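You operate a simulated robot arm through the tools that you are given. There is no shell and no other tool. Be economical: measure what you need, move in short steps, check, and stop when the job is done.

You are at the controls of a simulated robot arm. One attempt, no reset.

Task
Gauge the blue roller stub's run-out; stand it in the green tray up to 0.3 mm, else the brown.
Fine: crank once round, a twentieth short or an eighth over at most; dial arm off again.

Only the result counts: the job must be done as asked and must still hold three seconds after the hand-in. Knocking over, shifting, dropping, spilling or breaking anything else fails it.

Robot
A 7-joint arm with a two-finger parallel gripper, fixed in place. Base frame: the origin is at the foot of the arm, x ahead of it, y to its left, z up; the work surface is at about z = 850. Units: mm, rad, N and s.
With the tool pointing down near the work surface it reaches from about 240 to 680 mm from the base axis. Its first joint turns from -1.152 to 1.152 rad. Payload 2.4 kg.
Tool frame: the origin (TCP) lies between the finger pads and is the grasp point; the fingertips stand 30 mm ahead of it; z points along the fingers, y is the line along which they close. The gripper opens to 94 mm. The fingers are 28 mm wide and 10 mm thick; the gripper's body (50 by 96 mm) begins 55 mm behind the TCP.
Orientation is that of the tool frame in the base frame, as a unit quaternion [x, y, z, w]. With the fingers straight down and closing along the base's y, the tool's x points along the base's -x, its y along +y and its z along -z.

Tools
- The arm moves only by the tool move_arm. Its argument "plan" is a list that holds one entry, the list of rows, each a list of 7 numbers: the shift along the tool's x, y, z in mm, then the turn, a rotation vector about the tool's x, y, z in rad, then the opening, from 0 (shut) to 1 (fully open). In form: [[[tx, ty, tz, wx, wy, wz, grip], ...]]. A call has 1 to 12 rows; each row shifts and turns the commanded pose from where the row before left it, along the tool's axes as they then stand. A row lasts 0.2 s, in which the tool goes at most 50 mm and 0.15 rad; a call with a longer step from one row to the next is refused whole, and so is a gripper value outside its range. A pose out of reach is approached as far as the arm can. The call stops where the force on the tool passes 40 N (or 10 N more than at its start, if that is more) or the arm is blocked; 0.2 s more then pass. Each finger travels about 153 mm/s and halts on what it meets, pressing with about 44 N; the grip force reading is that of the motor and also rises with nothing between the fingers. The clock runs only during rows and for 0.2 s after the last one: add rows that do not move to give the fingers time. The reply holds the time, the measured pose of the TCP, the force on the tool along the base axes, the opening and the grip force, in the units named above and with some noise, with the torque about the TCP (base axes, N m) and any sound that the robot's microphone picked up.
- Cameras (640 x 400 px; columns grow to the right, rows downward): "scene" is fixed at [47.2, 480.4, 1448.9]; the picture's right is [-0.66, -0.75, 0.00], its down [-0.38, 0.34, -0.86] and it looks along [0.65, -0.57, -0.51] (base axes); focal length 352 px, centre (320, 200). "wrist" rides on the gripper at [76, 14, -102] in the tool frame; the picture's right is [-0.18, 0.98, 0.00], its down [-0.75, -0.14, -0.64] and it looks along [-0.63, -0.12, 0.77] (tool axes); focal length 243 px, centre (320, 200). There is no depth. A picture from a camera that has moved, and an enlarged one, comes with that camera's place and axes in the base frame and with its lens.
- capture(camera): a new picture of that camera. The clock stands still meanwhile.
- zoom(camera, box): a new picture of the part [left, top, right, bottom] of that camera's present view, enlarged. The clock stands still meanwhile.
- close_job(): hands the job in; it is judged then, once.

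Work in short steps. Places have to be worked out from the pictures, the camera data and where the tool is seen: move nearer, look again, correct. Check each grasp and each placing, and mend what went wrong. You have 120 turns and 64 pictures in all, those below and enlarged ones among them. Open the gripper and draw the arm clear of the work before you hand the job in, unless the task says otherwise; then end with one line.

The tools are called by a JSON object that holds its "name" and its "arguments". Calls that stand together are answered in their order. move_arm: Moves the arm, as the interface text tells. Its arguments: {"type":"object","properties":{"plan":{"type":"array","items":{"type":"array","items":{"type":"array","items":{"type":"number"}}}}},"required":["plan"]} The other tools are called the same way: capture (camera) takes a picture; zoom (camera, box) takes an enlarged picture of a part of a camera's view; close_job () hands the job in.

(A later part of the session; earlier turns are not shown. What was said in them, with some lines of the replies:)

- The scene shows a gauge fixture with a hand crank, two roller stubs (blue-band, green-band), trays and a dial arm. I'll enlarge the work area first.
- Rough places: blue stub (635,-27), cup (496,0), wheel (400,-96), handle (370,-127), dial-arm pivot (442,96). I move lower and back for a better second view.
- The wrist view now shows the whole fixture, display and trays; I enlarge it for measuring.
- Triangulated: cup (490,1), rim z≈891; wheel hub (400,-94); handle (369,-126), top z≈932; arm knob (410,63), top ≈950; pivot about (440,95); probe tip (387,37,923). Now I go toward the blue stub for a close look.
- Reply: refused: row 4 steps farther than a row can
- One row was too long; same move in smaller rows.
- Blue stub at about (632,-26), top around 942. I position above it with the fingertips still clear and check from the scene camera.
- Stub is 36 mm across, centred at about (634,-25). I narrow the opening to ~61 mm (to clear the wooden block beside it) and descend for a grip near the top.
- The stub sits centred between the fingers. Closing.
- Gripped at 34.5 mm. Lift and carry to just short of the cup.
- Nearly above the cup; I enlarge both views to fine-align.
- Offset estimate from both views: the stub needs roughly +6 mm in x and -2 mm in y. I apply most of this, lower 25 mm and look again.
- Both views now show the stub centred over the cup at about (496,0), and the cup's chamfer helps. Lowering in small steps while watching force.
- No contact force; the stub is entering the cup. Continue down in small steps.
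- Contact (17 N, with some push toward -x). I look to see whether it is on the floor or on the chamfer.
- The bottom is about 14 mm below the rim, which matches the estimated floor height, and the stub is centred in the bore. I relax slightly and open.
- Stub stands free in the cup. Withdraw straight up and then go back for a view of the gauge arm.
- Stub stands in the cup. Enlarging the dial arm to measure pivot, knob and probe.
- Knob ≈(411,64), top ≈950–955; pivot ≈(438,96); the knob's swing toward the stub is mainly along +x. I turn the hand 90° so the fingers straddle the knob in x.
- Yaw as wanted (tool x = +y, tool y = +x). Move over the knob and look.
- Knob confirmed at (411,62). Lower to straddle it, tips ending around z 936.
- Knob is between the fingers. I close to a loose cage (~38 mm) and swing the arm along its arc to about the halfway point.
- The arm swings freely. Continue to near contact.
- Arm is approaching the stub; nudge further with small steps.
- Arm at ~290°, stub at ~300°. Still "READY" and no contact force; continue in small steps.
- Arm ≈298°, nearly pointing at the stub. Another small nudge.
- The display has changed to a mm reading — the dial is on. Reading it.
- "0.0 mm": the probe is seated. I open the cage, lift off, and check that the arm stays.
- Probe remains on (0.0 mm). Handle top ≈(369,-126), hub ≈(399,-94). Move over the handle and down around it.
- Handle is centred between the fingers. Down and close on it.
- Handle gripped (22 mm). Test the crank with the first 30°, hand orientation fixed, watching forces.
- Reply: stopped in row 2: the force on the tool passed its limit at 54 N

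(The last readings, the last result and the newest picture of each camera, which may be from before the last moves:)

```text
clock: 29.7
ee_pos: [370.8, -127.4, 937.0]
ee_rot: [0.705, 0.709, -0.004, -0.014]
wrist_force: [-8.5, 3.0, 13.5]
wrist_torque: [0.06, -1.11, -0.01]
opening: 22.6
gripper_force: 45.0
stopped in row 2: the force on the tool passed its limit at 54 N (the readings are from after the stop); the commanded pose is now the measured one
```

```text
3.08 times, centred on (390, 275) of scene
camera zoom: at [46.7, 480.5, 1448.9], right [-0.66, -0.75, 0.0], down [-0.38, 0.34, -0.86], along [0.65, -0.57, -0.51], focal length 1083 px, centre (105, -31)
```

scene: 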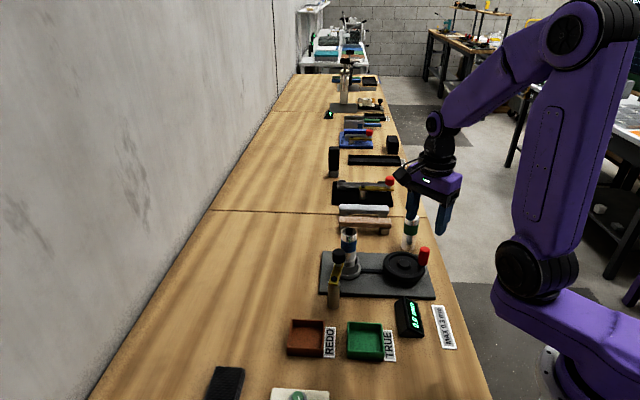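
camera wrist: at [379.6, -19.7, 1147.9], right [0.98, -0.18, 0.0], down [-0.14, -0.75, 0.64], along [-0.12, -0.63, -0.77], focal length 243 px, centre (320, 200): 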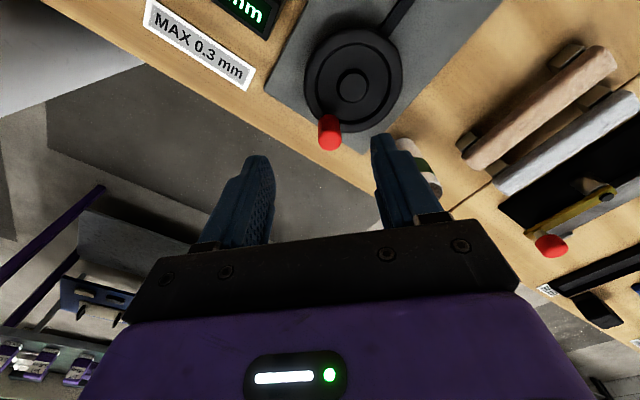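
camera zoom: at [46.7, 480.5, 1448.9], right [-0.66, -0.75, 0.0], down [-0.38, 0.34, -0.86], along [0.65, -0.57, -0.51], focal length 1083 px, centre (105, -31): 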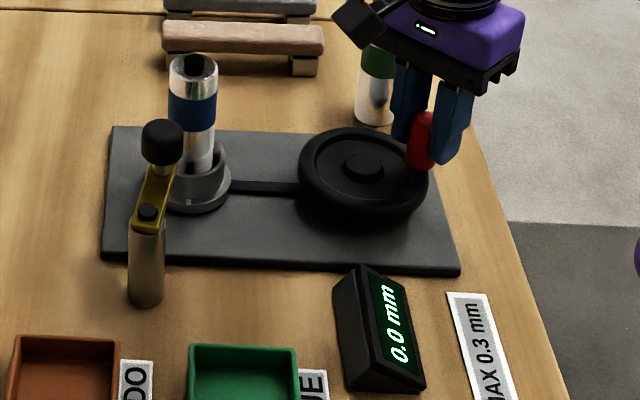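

CCW is blocked (54 N after ~2 mm). I try clockwise slowly to see if it turns more freely.

{"name": "move_arm", "arguments": {"plan": [[[1.35, -1.5, 0, 0, 0, 0, 0.1], [1.35, -1.5, 0, 0, 0, 0, 0.1], [1.35, -1.5, 0, 0, 0, 0, 0.1], [1.35, -1.5, 0, 0, 0, 0, 0.1]]]}}

```text
clock: 30.7
ee_pos: [365.4, -121.2, 937.9]
ee_rot: [0.707, 0.708, -0.003, -0.013]
wrist_force: [2.0, -1.1, -12.7]
wrist_torque: [-1.32, -1.45, -0.01]
opening: 22.4
gripper_force: 44.4
```

Clockwise goes with little force. I undo the slight tilt and continue clockwise about 30°.

{"name": "move_arm", "arguments": {"plan": [[[3.0, -3.5, 0, -0.0226, -0.0142, 0, 0.1], [4.0, -2.4, 0, 0, 0, 0, 0.1], [4.2, -1.97, 0, 0, 0, 0, 0.1], [4.4, -1.5, 0, 0, 0, 0, 0.1], [4.55, -1.05, 0, 0, 0, 0, 0.1]]]}}

{"name": "zoom", "arguments": {"camera": "scene", "box": [310, 220, 470, 340]}}

```text
clock: 31.9
ee_pos: [358.4, -102.5, 937.1]
ee_rot: [0.706, 0.708, 0.001, 0.004]
wrist_force: [33.8, 3.0, -21.9]
wrist_torque: [0.97, 0.79, -0.05]
opening: 21.7
gripper_force: 45.7
```

```text
3.33 times, centred on (390, 280) of scene
camera zoom: at [48.4, 480.3, 1448.9], right [-0.66, -0.75, 0.0], down [-0.39, 0.34, -0.86], along [0.65, -0.57, -0.51], focal length 1174 px, centre (87, -67)
```

zoom: 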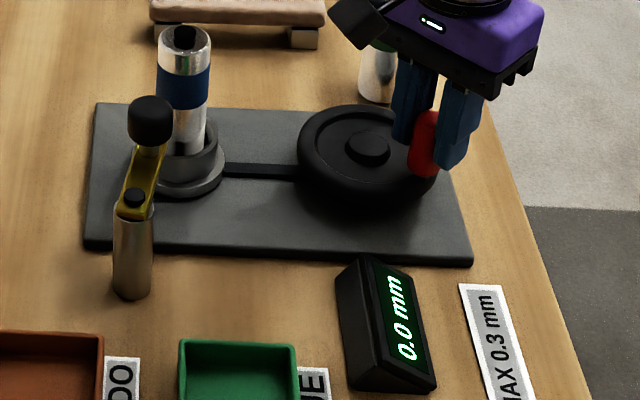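

Radial force of 34 N at +x: my circle is slightly too big here. I relax inward 3 mm to learn the true path.

{"name": "move_arm", "arguments": {"plan": [[[0, 3, 0, 0, 0, 0, 0.1], [0, 1, 0, 0, 0, 0, 0.1]]]}}

```text
clock: 32.5
ee_pos: [356.9, -103.3, 938.9]
ee_rot: [0.707, 0.707, -0.001, 0.0]
wrist_force: [1.3, -2.4, 11.3]
wrist_torque: [-1.26, -0.66, 0.01]
opening: 21.8
gripper_force: 45.2
```

Forces are small now. Refined hub ≈(400.3,-94.5), r≈44.2. Continue clockwise by 30° with a settling row.

{"name": "move_arm", "arguments": {"plan": [[[7.35, -2.3, 0, 0, 0, 0, 0.1], [7.7, 0.7, 0, 0, 0, 0, 0.1], [7.4, 2.0, 0, 0, 0, 0, 0.1], [0, 0, 0, 0, 0, 0, 0.1]]]}}

```text
clock: 33.5
ee_pos: [360.7, -81.0, 938.5]
ee_rot: [0.706, 0.708, 0.001, 0.002]
wrist_force: [17.1, -9.6, 8.0]
wrist_torque: [0.29, 0.65, -0.05]
opening: 21.6
gripper_force: 45.3
```

Force is mostly radial inward; the fit of measured points gives effective hub ≈(399.8,-96.5), r≈42.3. Continue with that.

{"name": "move_arm", "arguments": {"plan": [[[4.0, 4.45, 0, 0, 0, 0, 0.1], [6.0, 4.25, 0, 0, 0, 0, 0.1], [5.2, 5.2, 0, 0, 0, 0, 0.1], [4.2, 6.0, 0, 0, 0, 0, 0.1], [0, 0, 0, 0, 0, 0, 0.1]]]}}

```text
clock: 34.7
ee_pos: [379.2, -60.7, 937.5]
ee_rot: [0.707, 0.707, -0.002, 0.0]
wrist_force: [7.0, -15.8, 13.4]
wrist_torque: [0.17, -0.03, -0.03]
opening: 21.8
gripper_force: 44.6
```

Still ~17 N inward radial; I tighten the circle (hub (400,-97.8), r 41.3) and continue.

{"name": "move_arm", "arguments": {"plan": [[[0.4, 7.2, 0, 0, 0, 0, 0.1], [1.5, 6.9, 0, 0, 0, 0, 0.1], [0.6, 7.2, 0, 0, 0, 0, 0.1], [-0.6, 7.2, 0, 0, 0, 0, 0.1], [-1.9, 6.9, 0, 0, 0, 0, 0.1], [0, 0, 0, 0, 0, 0, 0.1]]]}}

```text
clock: 36.1
ee_pos: [415.4, -57.4, 937.5]
ee_rot: [0.705, 0.709, -0.002, 0.001]
wrist_force: [7.7, 21.3, 9.6]
wrist_torque: [1.21, -0.44, -0.01]
opening: 21.7
gripper_force: 45.3
```

Good circle fit to the measured points: hub (400.2,-97.3), r 42.6; about 153° done. Continue 60°.

{"name": "move_arm", "arguments": {"plan": [[[-0.4, 7.35, 0, 0, 0, 0, 0.1], [-4.3, 6.05, 0, 0, 0, 0, 0.1], [-5.2, 5.3, 0, 0, 0, 0, 0.1], [-6.1, 4.2, 0, 0, 0, 0, 0.1], [-6.7, 3.2, 0, 0, 0, 0, 0.1], [-7.2, 1.9, 0, 0, 0, 0, 0.1], [0, 0, 0, 0, 0, 0, 0.1]]]}}

{"name": "zoom", "arguments": {"camera": "scene", "box": [310, 220, 470, 340]}}

```text
clock: 37.7
ee_pos: [441.3, -89.9, 939.4]
ee_rot: [0.707, 0.707, -0.002, -0.002]
wrist_force: [-12.8, -2.6, 11.3]
wrist_torque: [-1.21, -0.68, -0.01]
opening: 21.9
gripper_force: 45.0
```

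```text
3.33 times, centred on (390, 280) of scene
camera zoom: at [46.6, 480.4, 1448.9], right [-0.66, -0.75, 0.0], down [-0.38, 0.34, -0.86], along [0.65, -0.57, -0.51], focal length 1174 px, centre (87, -67)
```

zoom: 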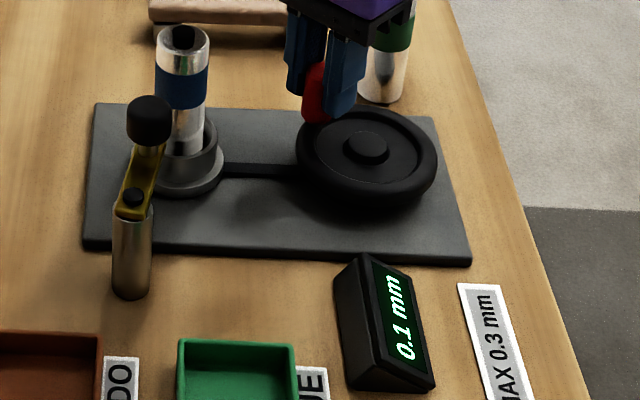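

Display shows 0.1 mm and the wheel follows. ~212° done. Continue another 60°, slightly tighter.

{"name": "move_arm", "arguments": {"plan": [[[-7.4, -0.8, 0, 0, 0, 0, 0.1], [-7.3, -0.6, 0, 0, 0, 0, 0.1], [-7.1, -1.9, 0, 0, 0, 0, 0.1], [-6.6, -3.1, 0, 0, 0, 0, 0.1], [-6.0, -4.2, 0, 0, 0, 0, 0.1], [-5.2, -5.2, 0, 0, 0, 0, 0.1], [0, 0, 0, 0, 0, 0, 0.1]]]}}

{"name": "zoom", "arguments": {"camera": "scene", "box": [310, 220, 470, 340]}}

```text
clock: 39.3
ee_pos: [425.8, -129.1, 937.7]
ee_rot: [0.707, 0.707, -0.001, 0.0]
wrist_force: [-0.1, 2.4, 9.1]
wrist_torque: [0.99, -0.2, 0.01]
opening: 21.9
gripper_force: 45.4
```

```text
3.33 times, centred on (390, 280) of scene
camera zoom: at [47.0, 480.5, 1448.9], right [-0.66, -0.75, 0.0], down [-0.38, 0.34, -0.86], along [0.65, -0.57, -0.51], focal length 1174 px, centre (87, -67)
```

zoom: 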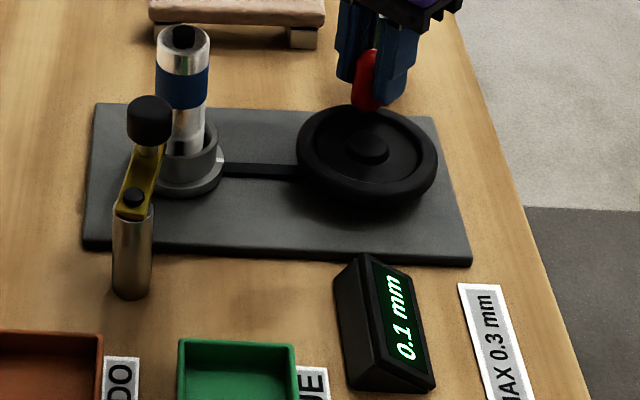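

Low force, ~273° done, reading 0.1 mm. Continue 80°.

{"name": "move_arm", "arguments": {"plan": [[[-4.4, -5.55, 0, 0, 0, 0, 0.1], [-3.15, -6.65, 0, 0, 0, 0, 0.1], [-1.95, -7.2, 0, 0, 0, 0, 0.1], [-0.6, -7.3, 0, 0, 0, 0, 0.1], [0.6, -7.3, 0, 0, 0, 0, 0.1], [1.95, -7.2, 0, 0, 0, 0, 0.1], [3.15, -6.65, 0, 0, 0, 0, 0.1], [4.2, -6.05, 0, 0, 0, 0, 0.1], [0, 0, 0, 0, 0, 0, 0.1]]]}}

```text
clock: 41.3
ee_pos: [373.4, -128.8, 938.0]
ee_rot: [0.707, 0.707, -0.001, 0.0]
wrist_force: [4.8, 3.0, -15.9]
wrist_torque: [-1.08, -0.73, -0.06]
opening: 21.6
gripper_force: 45.2
```

At ~352°. Last 20° to end about 0.03 turn past the full round, then read the dial.

{"name": "move_arm", "arguments": {"plan": [[[5.2, -5.2, 0, 0, 0, 0, 0.1], [6.05, -4.2, 0, 0, 0, 0, 0.1], [0, 0, 0, 0, 0, 0, 0.1]]]}}

{"name": "zoom", "arguments": {"camera": "scene", "box": [310, 220, 470, 340]}}

```text
clock: 42.1
ee_pos: [363.2, -118.4, 936.3]
ee_rot: [0.707, 0.707, -0.001, 0.0]
wrist_force: [3.1, 0.6, -8.1]
wrist_torque: [0.53, -0.41, 0.02]
opening: 22.1
gripper_force: 44.9
```

```text
3.33 times, centred on (390, 280) of scene
camera zoom: at [47.3, 480.3, 1448.9], right [-0.66, -0.75, 0.0], down [-0.38, 0.34, -0.86], along [0.65, -0.57, -0.51], focal length 1174 px, centre (87, -67)
```

zoom: 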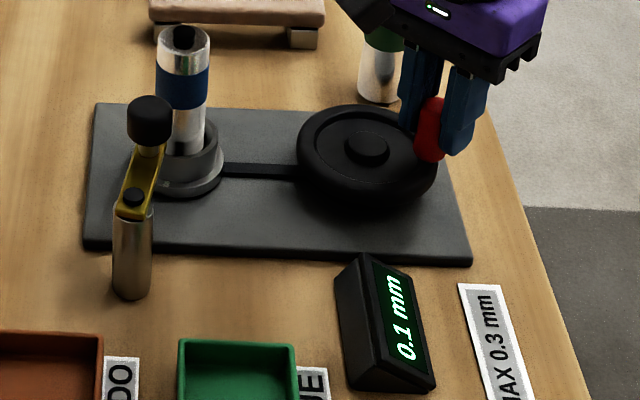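

Full turn done; I verify the reading close up.

{"name": "zoom", "arguments": {"camera": "scene", "box": [386, 290, 450, 340]}}

```text
8.00 times, centred on (418, 315) of scene
camera zoom: at [47.3, 480.3, 1448.9], right [-0.66, -0.75, 0.0], down [-0.38, 0.34, -0.86], along [0.65, -0.57, -0.51], focal length 2816 px, centre (-464, -720)
```

zoom: 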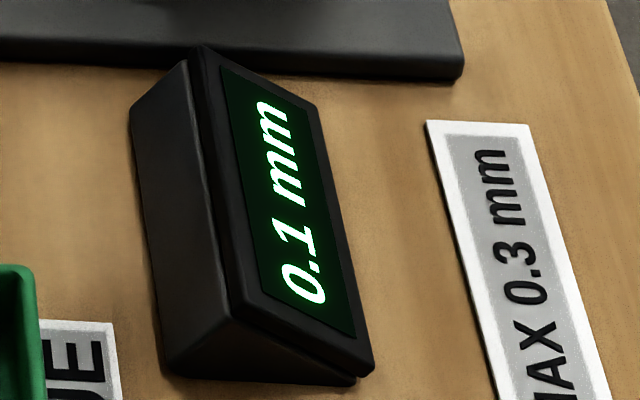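

0.1 mm ≤ 0.3 mm → green tray. Release the handle, lift, and go above the dial-arm knob.

{"name": "move_arm", "arguments": {"plan": [[[0, 0, 0, 0, 0, 0, 0.3], [0, 0, 0, 0, 0, 0, 0.55], [0, 0, 0, 0, 0, 0, 0.55], [0, 0, -40, 0, 0, 0, 0.55], [0, 0, -40, 0, 0, 0, 0.55], [0, 0, -30, 0, 0, 0, 0.6], [35, 20.6, 0, 0, 0, 0, 0.6], [35, 20.6, 0, 0, 0, 0, 0.6], [35, 20.6, 0, 0, 0, 0, 0.6], [35, 20.6, 0, 0, 0, 0, 0.6], [35, 20.6, 0, 0, 0, 0, 0.6], [0, 0, 0, 0, 0, 0, 0.6]]]}}

{"name": "capture", "arguments": {"camera": "wrist"}}

```text
clock: 44.7
ee_pos: [465.9, 56.9, 1046.4]
ee_rot: [0.707, 0.707, -0.001, 0.0]
wrist_force: [-0.3, 0.2, 0.2]
wrist_torque: [-0.01, -0.03, 0.0]
opening: 56.6
gripper_force: 0.1
```

```text
15 pictures are left
camera wrist: at [480.1, 134.1, 1149.0], right [0.98, -0.18, 0.0], down [-0.14, -0.75, 0.64], along [-0.12, -0.63, -0.77], focal length 243 px, centre (320, 200)
```

wrist: 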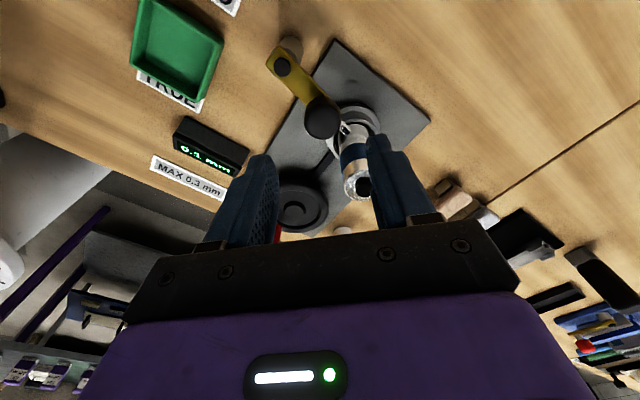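

Knob at (467,57), right under the hand. Descend around it.

{"name": "move_arm", "arguments": {"plan": [[[0, 1, 30, 0, 0, 0, 0.6], [0, 0, 30, 0, 0, 0, 0.6], [0, 0, 20, 0, 0, 0, 0.6], [0, 0, 0, 0, 0, 0, 0.41], [0, 0, 0, 0, 0, 0, 0.41]]]}}

```text
clock: 45.9
ee_pos: [466.6, 57.6, 966.4]
ee_rot: [0.706, 0.708, -0.001, 0.0]
wrist_force: [-0.4, 1.2, 0.1]
wrist_torque: [0.01, -0.01, 0.03]
opening: 38.1
gripper_force: 0.1
```

Cage closed loosely. Swing the arm back along its arc to where it started.

{"name": "move_arm", "arguments": {"plan": [[[-1.5, -7, 0, 0, 0, 0, 0.41], [-1.7, -7.3, 0, 0, 0, 0, 0.41], [-2.1, -7.7, 0, 0, 0, 0, 0.41], [-0.7, -8, 0, 0, 0, 0, 0.41], [0.7, -8, 0, 0, 0, 0, 0.41], [2.1, -7.7, 0, 0, 0, 0, 0.41], [3.4, -7.3, 0, 0, 0, 0, 0.41], [4.6, -6.6, 0, 0, 0, 0, 0.41], [0, 0, 0, 0, 0, 0, 0.41]]]}}

{"name": "zoom", "arguments": {"camera": "scene", "box": [300, 200, 460, 340]}}

```text
clock: 47.9
ee_pos: [406.5, 61.7, 966.7]
ee_rot: [0.707, 0.708, -0.002, 0.0]
wrist_force: [1.8, -0.9, -0.5]
wrist_torque: [0.02, -0.02, -0.02]
opening: 39.6
gripper_force: 0.2
```

```text
2.86 times, centred on (380, 270) of scene
camera zoom: at [47.2, 480.4, 1448.9], right [-0.66, -0.75, 0.0], down [-0.38, 0.34, -0.86], along [0.65, -0.57, -0.51], focal length 1006 px, centre (149, 0)
```

zoom: 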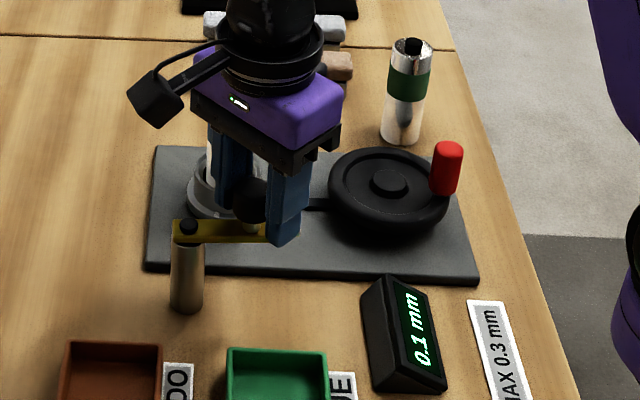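

Dial arm is off, back where it was, with 0.1 mm held. Open, lift, and turn the hand back.

{"name": "move_arm", "arguments": {"plan": [[[0, 0, 0, 0, 0, 0, 0.6], [0, 0, 0, 0, 0, 0, 0.6], [0, 0, -40, 0, 0, 0, 0.6], [0, 0, -45, 0, 0, 0, 0.6], [0, 0, 0, 0, 0, 0, 0.6]]]}}

{"name": "move_arm", "arguments": {"plan": [[[0, 0, 0, 0, 0, -0.1428, 0.6], [0, 0, 0, 0, 0, -0.1428, 0.6], [0, 0, 0, 0, 0, -0.1428, 0.6], [0, 0, 0, 0, 0, -0.1428, 0.6], [0, 0, 0, 0, 0, -0.1428, 0.6], [0, 0, 0, 0, 0, -0.1428, 0.6], [0, 0, 0, 0, 0, -0.1428, 0.6], [0, 0, 0, 0, 0, -0.1428, 0.6], [0, 0, 0, 0, 0, -0.1428, 0.6], [0, 0, 0, 0, 0, -0.1428, 0.6], [0, 0, 0, 0, 0, -0.1428, 0.6], [0, 0, 0, 0, 0, 0, 0.6]]]}}

{"name": "capture", "arguments": {"camera": "wrist"}}

```text
clock: 49.1
ee_pos: [407.3, 61.9, 1052.5]
ee_rot: [0.707, 0.708, -0.001, 0.0]
wrist_force: [0.0, 0.5, 0.7]
wrist_torque: [-0.01, -0.01, 0.01]
opening: 56.5
gripper_force: 0.0
```

```text
clock: 51.7
ee_pos: [406.9, 62.3, 1052.7]
ee_rot: [-0.002, 1.0, 0.0, -0.001]
wrist_force: [-1.0, -0.2, 0.5]
wrist_torque: [-0.02, -0.03, 0.02]
opening: 56.6
gripper_force: 0.1
```

```text
13 pictures are left
camera wrist: at [331.0, 76.7, 1154.9], right [0.18, 0.98, 0.0], down [0.76, -0.14, 0.64], along [0.63, -0.12, -0.77], focal length 243 px, centre (320, 200)
```

wrist: 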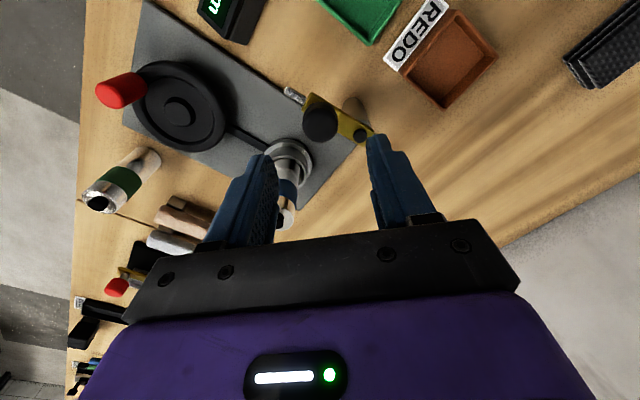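

Everything in place. Move above the stub in the cup and check alignment before lowering.

{"name": "move_arm", "arguments": {"plan": [[[-30, -21, 0, 0, 0, 0, 0.6], [-30, -21, 0, 0, 0, 0, 0.6], [-27.5, -20.5, 0, 0, 0, 0, 0.6], [0, 0, 25, 0, 0, 0, 0.6], [0, 0, 0, 0, 0, 0, 0.6]]]}}

{"name": "zoom", "arguments": {"camera": "wrist", "box": [200, 80, 440, 230]}}

```text
clock: 52.9
ee_pos: [495.5, -0.6, 1027.0]
ee_rot: [-0.002, 1.0, -0.001, -0.001]
wrist_force: [-0.1, 0.0, 0.0]
wrist_torque: [0.0, -0.01, -0.01]
opening: 56.3
gripper_force: 0.1
```

```text
2.67 times, centred on (320, 155) of wrist
camera zoom: at [419.2, 14.6, 1130.0], right [0.18, 0.98, 0.0], down [0.75, -0.14, 0.64], along [0.63, -0.12, -0.77], focal length 647 px, centre (320, 320)
```

zoom: 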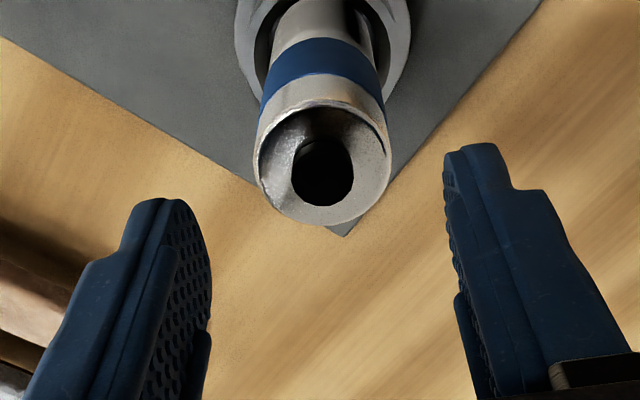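

Stub at about (497,0). Lower to the same grip height and close.

{"name": "move_arm", "arguments": {"plan": [[[-1.5, 0.5, 25, 0, 0, 0, 0.6], [0, 0, 25, 0, 0, 0, 0.6], [0, 0, 23, 0, 0, 0, 0.6], [0, 0, 0, 0, 0, 0, 0.6], [0, 0, 0, 0, 0, 0, 0.3], [0, 0, 0, 0, 0, 0, 0.3], [0, 0, 0, 0, 0, 0, 0.3]]]}}

```text
clock: 54.5
ee_pos: [496.6, -1.0, 954.9]
ee_rot: [-0.002, 1.0, -0.001, -0.001]
wrist_force: [2.1, 3.7, -0.2]
wrist_torque: [0.46, -0.21, -0.03]
opening: 35.7
gripper_force: 43.9
```

Gripped. Lift straight out high enough to clear the dial arm's knob.

{"name": "move_arm", "arguments": {"plan": [[[0, 0, -10, 0, 0, 0, 0.3], [0, 0, -20, 0, 0, 0, 0.3], [0, 0, -30, 0, 0, 0, 0.3], [0, 0, -30, 0, 0, 0, 0.3], [0, 0, -30, 0, 0, 0, 0.3], [0, 0, 0, 0, 0, 0, 0.3]]]}}

{"name": "zoom", "arguments": {"camera": "scene", "box": [280, 190, 460, 370]}}

```text
clock: 55.9
ee_pos: [495.3, -1.0, 1075.0]
ee_rot: [-0.001, 1.0, -0.001, -0.001]
wrist_force: [0.5, 0.3, -3.5]
wrist_torque: [0.0, 0.01, 0.0]
opening: 35.6
gripper_force: 44.2
```

```text
2.22 times, centred on (370, 280) of scene
camera zoom: at [47.2, 480.4, 1448.9], right [-0.66, -0.75, 0.0], down [-0.38, 0.34, -0.86], along [0.65, -0.57, -0.51], focal length 782 px, centre (209, 22)
```

zoom: 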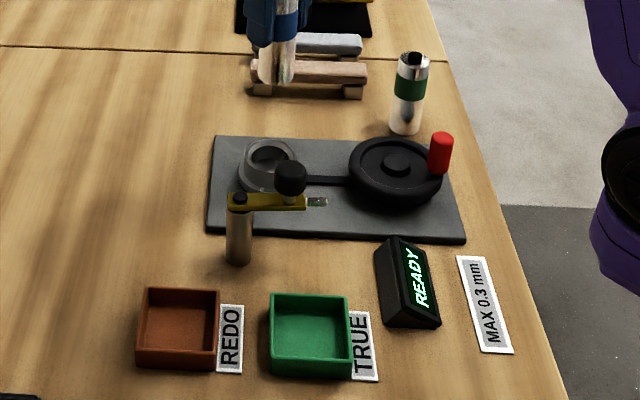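

Carry over to the green tray, staying high.

{"name": "move_arm", "arguments": {"plan": [[[34, 23.4, 0, 0, 0, 0, 0.3], [34, 23.4, 0, 0, 0, 0, 0.3], [34, 23.4, 0, 0, 0, 0, 0.3], [34, 23.4, 0, 0, 0, 0, 0.3], [34, 23.4, 0, 0, 0, 0, 0.3], [0, 0, 0, 0, 0, 0, 0.3], [0, 0, 40, 0, 0, 0, 0.3], [0, 0, 40, 0, 0, 0, 0.3], [0, 0, 15, 0, 0, 0, 0.3], [0, 0, 0, 0, 0, 0, 0.3]]]}}

{"name": "zoom", "arguments": {"camera": "scene", "box": [310, 270, 438, 370]}}

{"name": "capture", "arguments": {"camera": "wrist"}}

```text
clock: 58.1
ee_pos: [326.6, 116.2, 979.1]
ee_rot: [-0.001, 1.0, -0.001, -0.001]
wrist_force: [0.6, -0.9, -3.8]
wrist_torque: [0.02, -0.03, 0.02]
opening: 35.4
gripper_force: 43.8
```

```text
4.00 times, centred on (374, 320) of scene
camera zoom: at [47.2, 480.4, 1448.9], right [-0.66, -0.75, 0.0], down [-0.38, 0.34, -0.86], along [0.65, -0.57, -0.51], focal length 1408 px, centre (104, -280)
```

zoom: 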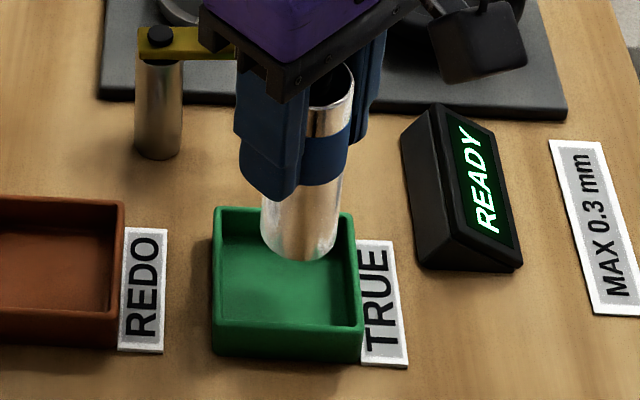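

```text
9 pictures are left
camera wrist: at [249.7, 131.9, 1081.9], right [0.18, 0.98, 0.0], down [0.75, -0.14, 0.64], along [0.63, -0.12, -0.77], focal length 243 px, centre (320, 200)
```

wrist: 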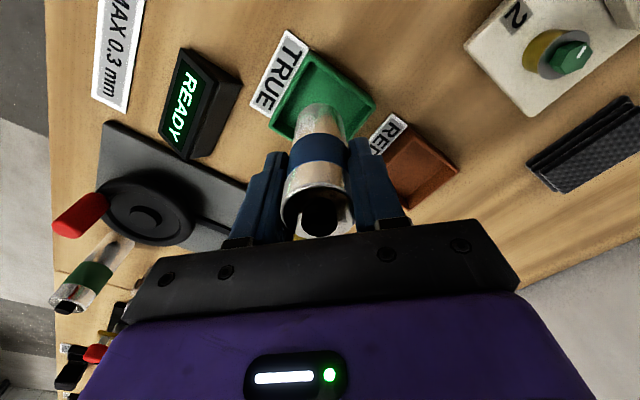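

Nearly over the tray centre; scene view hints at a few mm offset, so I check with a wrist close-up.

{"name": "zoom", "arguments": {"camera": "wrist", "box": [240, 30, 400, 150]}}

```text
3.33 times, centred on (320, 90) of wrist
camera zoom: at [249.7, 131.9, 1081.9], right [0.18, 0.98, 0.0], down [0.75, -0.14, 0.64], along [0.63, -0.12, -0.77], focal length 809 px, centre (320, 567)
```

zoom: 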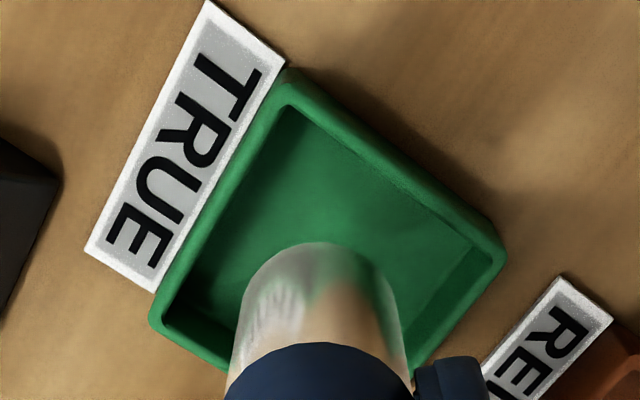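

Shift (+2.5,+2) puts it at the tray centre. Lower in steps watching force.

{"name": "move_arm", "arguments": {"plan": [[[-2.5, 2, 0, 0, 0, 0, 0.3], [0, 0, 15, 0, 0, 0, 0.3], [0, 0, 15, 0, 0, 0, 0.3], [0, 0, 6, 0, 0, 0, 0.3], [0, 0, 0, 0, 0, 0, 0.3]]]}}

{"name": "move_arm", "arguments": {"plan": [[[0, 0, 3, 0, 0, 0, 0.3], [0, 0, 2, 0, 0, 0, 0.3], [0, 0, 0, 0, 0, 0, 0.3]]]}}

```text
clock: 59.3
ee_pos: [328.2, 117.5, 944.2]
ee_rot: [-0.001, 1.0, -0.001, 0.0]
wrist_force: [0.2, -0.3, -3.3]
wrist_torque: [-0.02, -0.01, 0.0]
opening: 35.4
gripper_force: 44.1
```

```text
clock: 60.1
ee_pos: [329.6, 118.8, 938.6]
ee_rot: [-0.001, 1.0, -0.001, -0.001]
wrist_force: [-0.5, 0.3, -3.1]
wrist_torque: [0.0, 0.0, 0.02]
opening: 35.4
gripper_force: 43.7
```

No contact yet; a few more millimetres.

{"name": "move_arm", "arguments": {"plan": [[[0, 0, 2, 0, 0, 0, 0.3], [0, 0, 1.5, 0, 0, 0, 0.3], [0, 0, 0, 0, 0, 0, 0.3]]]}}

```text
clock: 60.9
ee_pos: [328.8, 118.1, 934.3]
ee_rot: [-0.001, 1.0, -0.001, -0.001]
wrist_force: [0.2, -0.4, -2.5]
wrist_torque: [0.01, 0.01, -0.02]
opening: 35.6
gripper_force: 43.9
```

{"name": "move_arm", "arguments": {"plan": [[[0, 0, 1.5, 0, 0, 0, 0.3], [0, 0, 1.0, 0, 0, 0, 0.3], [0, 0, 0, 0, 0, 0, 0.3]]]}}

{"name": "zoom", "arguments": {"camera": "scene", "box": [310, 270, 438, 370]}}

```text
clock: 61.7
ee_pos: [328.2, 119.0, 932.4]
ee_rot: [-0.001, 1.0, -0.001, -0.001]
wrist_force: [-0.1, 0.8, -2.6]
wrist_torque: [0.02, -0.01, -0.07]
opening: 35.4
gripper_force: 44.1
```

```text
4.00 times, centred on (374, 320) of scene
camera zoom: at [47.2, 480.4, 1448.9], right [-0.66, -0.75, 0.0], down [-0.38, 0.34, -0.86], along [0.65, -0.57, -0.51], focal length 1408 px, centre (104, -280)
```

zoom: 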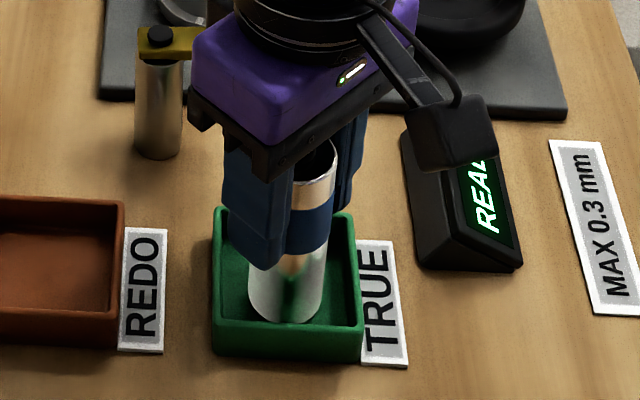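

Still no contact. One wrist close-up to check clearances inside the tray.

{"name": "zoom", "arguments": {"camera": "wrist", "box": [240, 30, 400, 150]}}

```text
3.33 times, centred on (320, 90) of wrist
camera zoom: at [252.4, 133.6, 1035.1], right [0.18, 0.98, 0.0], down [0.75, -0.14, 0.64], along [0.63, -0.12, -0.77], focal length 809 px, centre (320, 567)
```

zoom: 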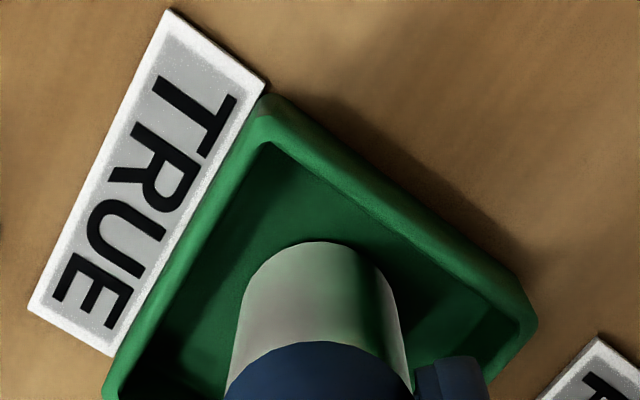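

Wrist view shows the stub well centred in the tray. Continue lowering to contact.

{"name": "move_arm", "arguments": {"plan": [[[0, 0, 1.0, 0, 0, 0, 0.3], [0, 0, 1.0, 0, 0, 0, 0.3], [0, 0, 0, 0, 0, 0, 0.3]]]}}

```text
clock: 62.5
ee_pos: [328.7, 118.5, 931.7]
ee_rot: [-0.001, 1.0, 0.0, 0.0]
wrist_force: [-2.9, -2.8, 27.6]
wrist_torque: [-0.15, 0.09, 0.01]
opening: 35.6
gripper_force: 44.1
```

Contact (27 N): standing on the tray floor. I ease off slightly and open.

{"name": "move_arm", "arguments": {"plan": [[[0, 0, -1.2, 0, 0, 0, 0.3], [0, 0, 0, 0, 0, 0, 0.3], [0, 0, 0, 0, 0, 0, 0.45], [0, 0, 0, 0, 0, 0, 0.5], [0, 0, 0, 0, 0, 0, 0.5]]]}}

{"name": "move_arm", "arguments": {"plan": [[[0, 0, -30, 0, 0, 0, 0.5], [0, 0, -35, 0, 0, 0, 0.5], [0, 0, -40, 0, 0, 0, 0.6], [0, 0, -40, 0, 0, 0, 0.6], [0, 0, -40, 0, 0, 0, 0.6], [-30, -30, 0, 0, 0, 0, 0.8], [-30, -30, 0, 0, 0, 0, 0.8], [0, 0, 0, 0, 0, 0, 0.8]]]}}

{"name": "capture", "arguments": {"camera": "scene"}}

{"name": "zoom", "arguments": {"camera": "scene", "box": [280, 200, 470, 370]}}

```text
clock: 63.7
ee_pos: [328.6, 118.7, 931.6]
ee_rot: [-0.001, 1.0, -0.001, -0.001]
wrist_force: [-0.5, 0.4, -0.5]
wrist_torque: [0.0, 0.03, 0.03]
opening: 47.1
gripper_force: 0.0
```

```text
clock: 65.5
ee_pos: [388.8, 57.9, 1116.9]
ee_rot: [0.0, 1.0, 0.0, -0.001]
wrist_force: [0.2, 0.5, -0.1]
wrist_torque: [0.0, 0.01, -0.01]
opening: 75.4
gripper_force: 0.0
```

```text
5 pictures are left
```

scene: 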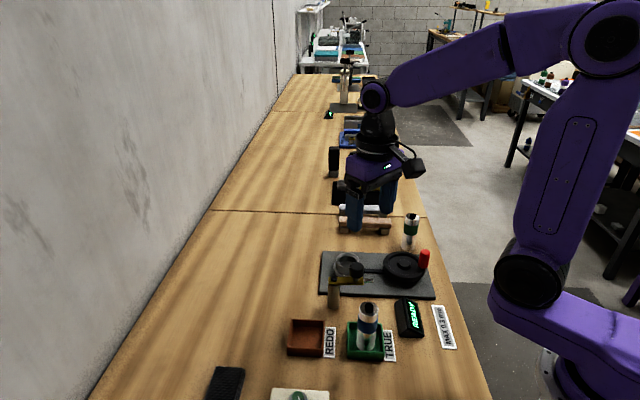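

```text
2.35 times, centred on (375, 285) of scene
camera zoom: at [47.2, 480.4, 1448.9], right [-0.66, -0.75, 0.0], down [-0.38, 0.34, -0.86], along [0.65, -0.57, -0.51], focal length 828 px, centre (191, 0)
```

zoom: 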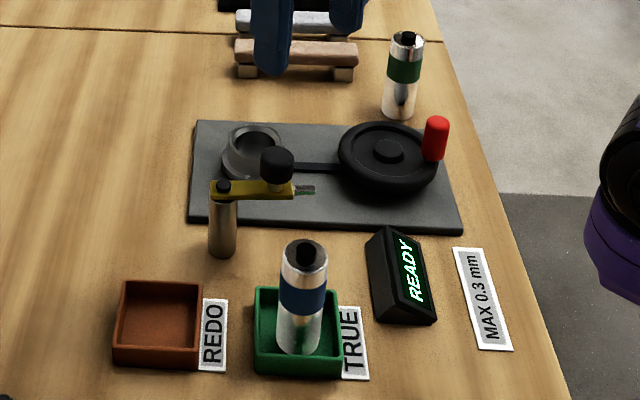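

The blue stub stands upright in the green tray, the dial arm is swung off, everything else is undisturbed, and the hand is open and clear. Handing in.

{"name": "close_job", "arguments": {}}

```text
The job is handed in.
```

The blue stub's run-out read 0.1 mm (limit 0.3 mm) over about 1.03 crank turns, estimated from the hand's path; it now stands upright in the green tray, with the dial arm swung off.
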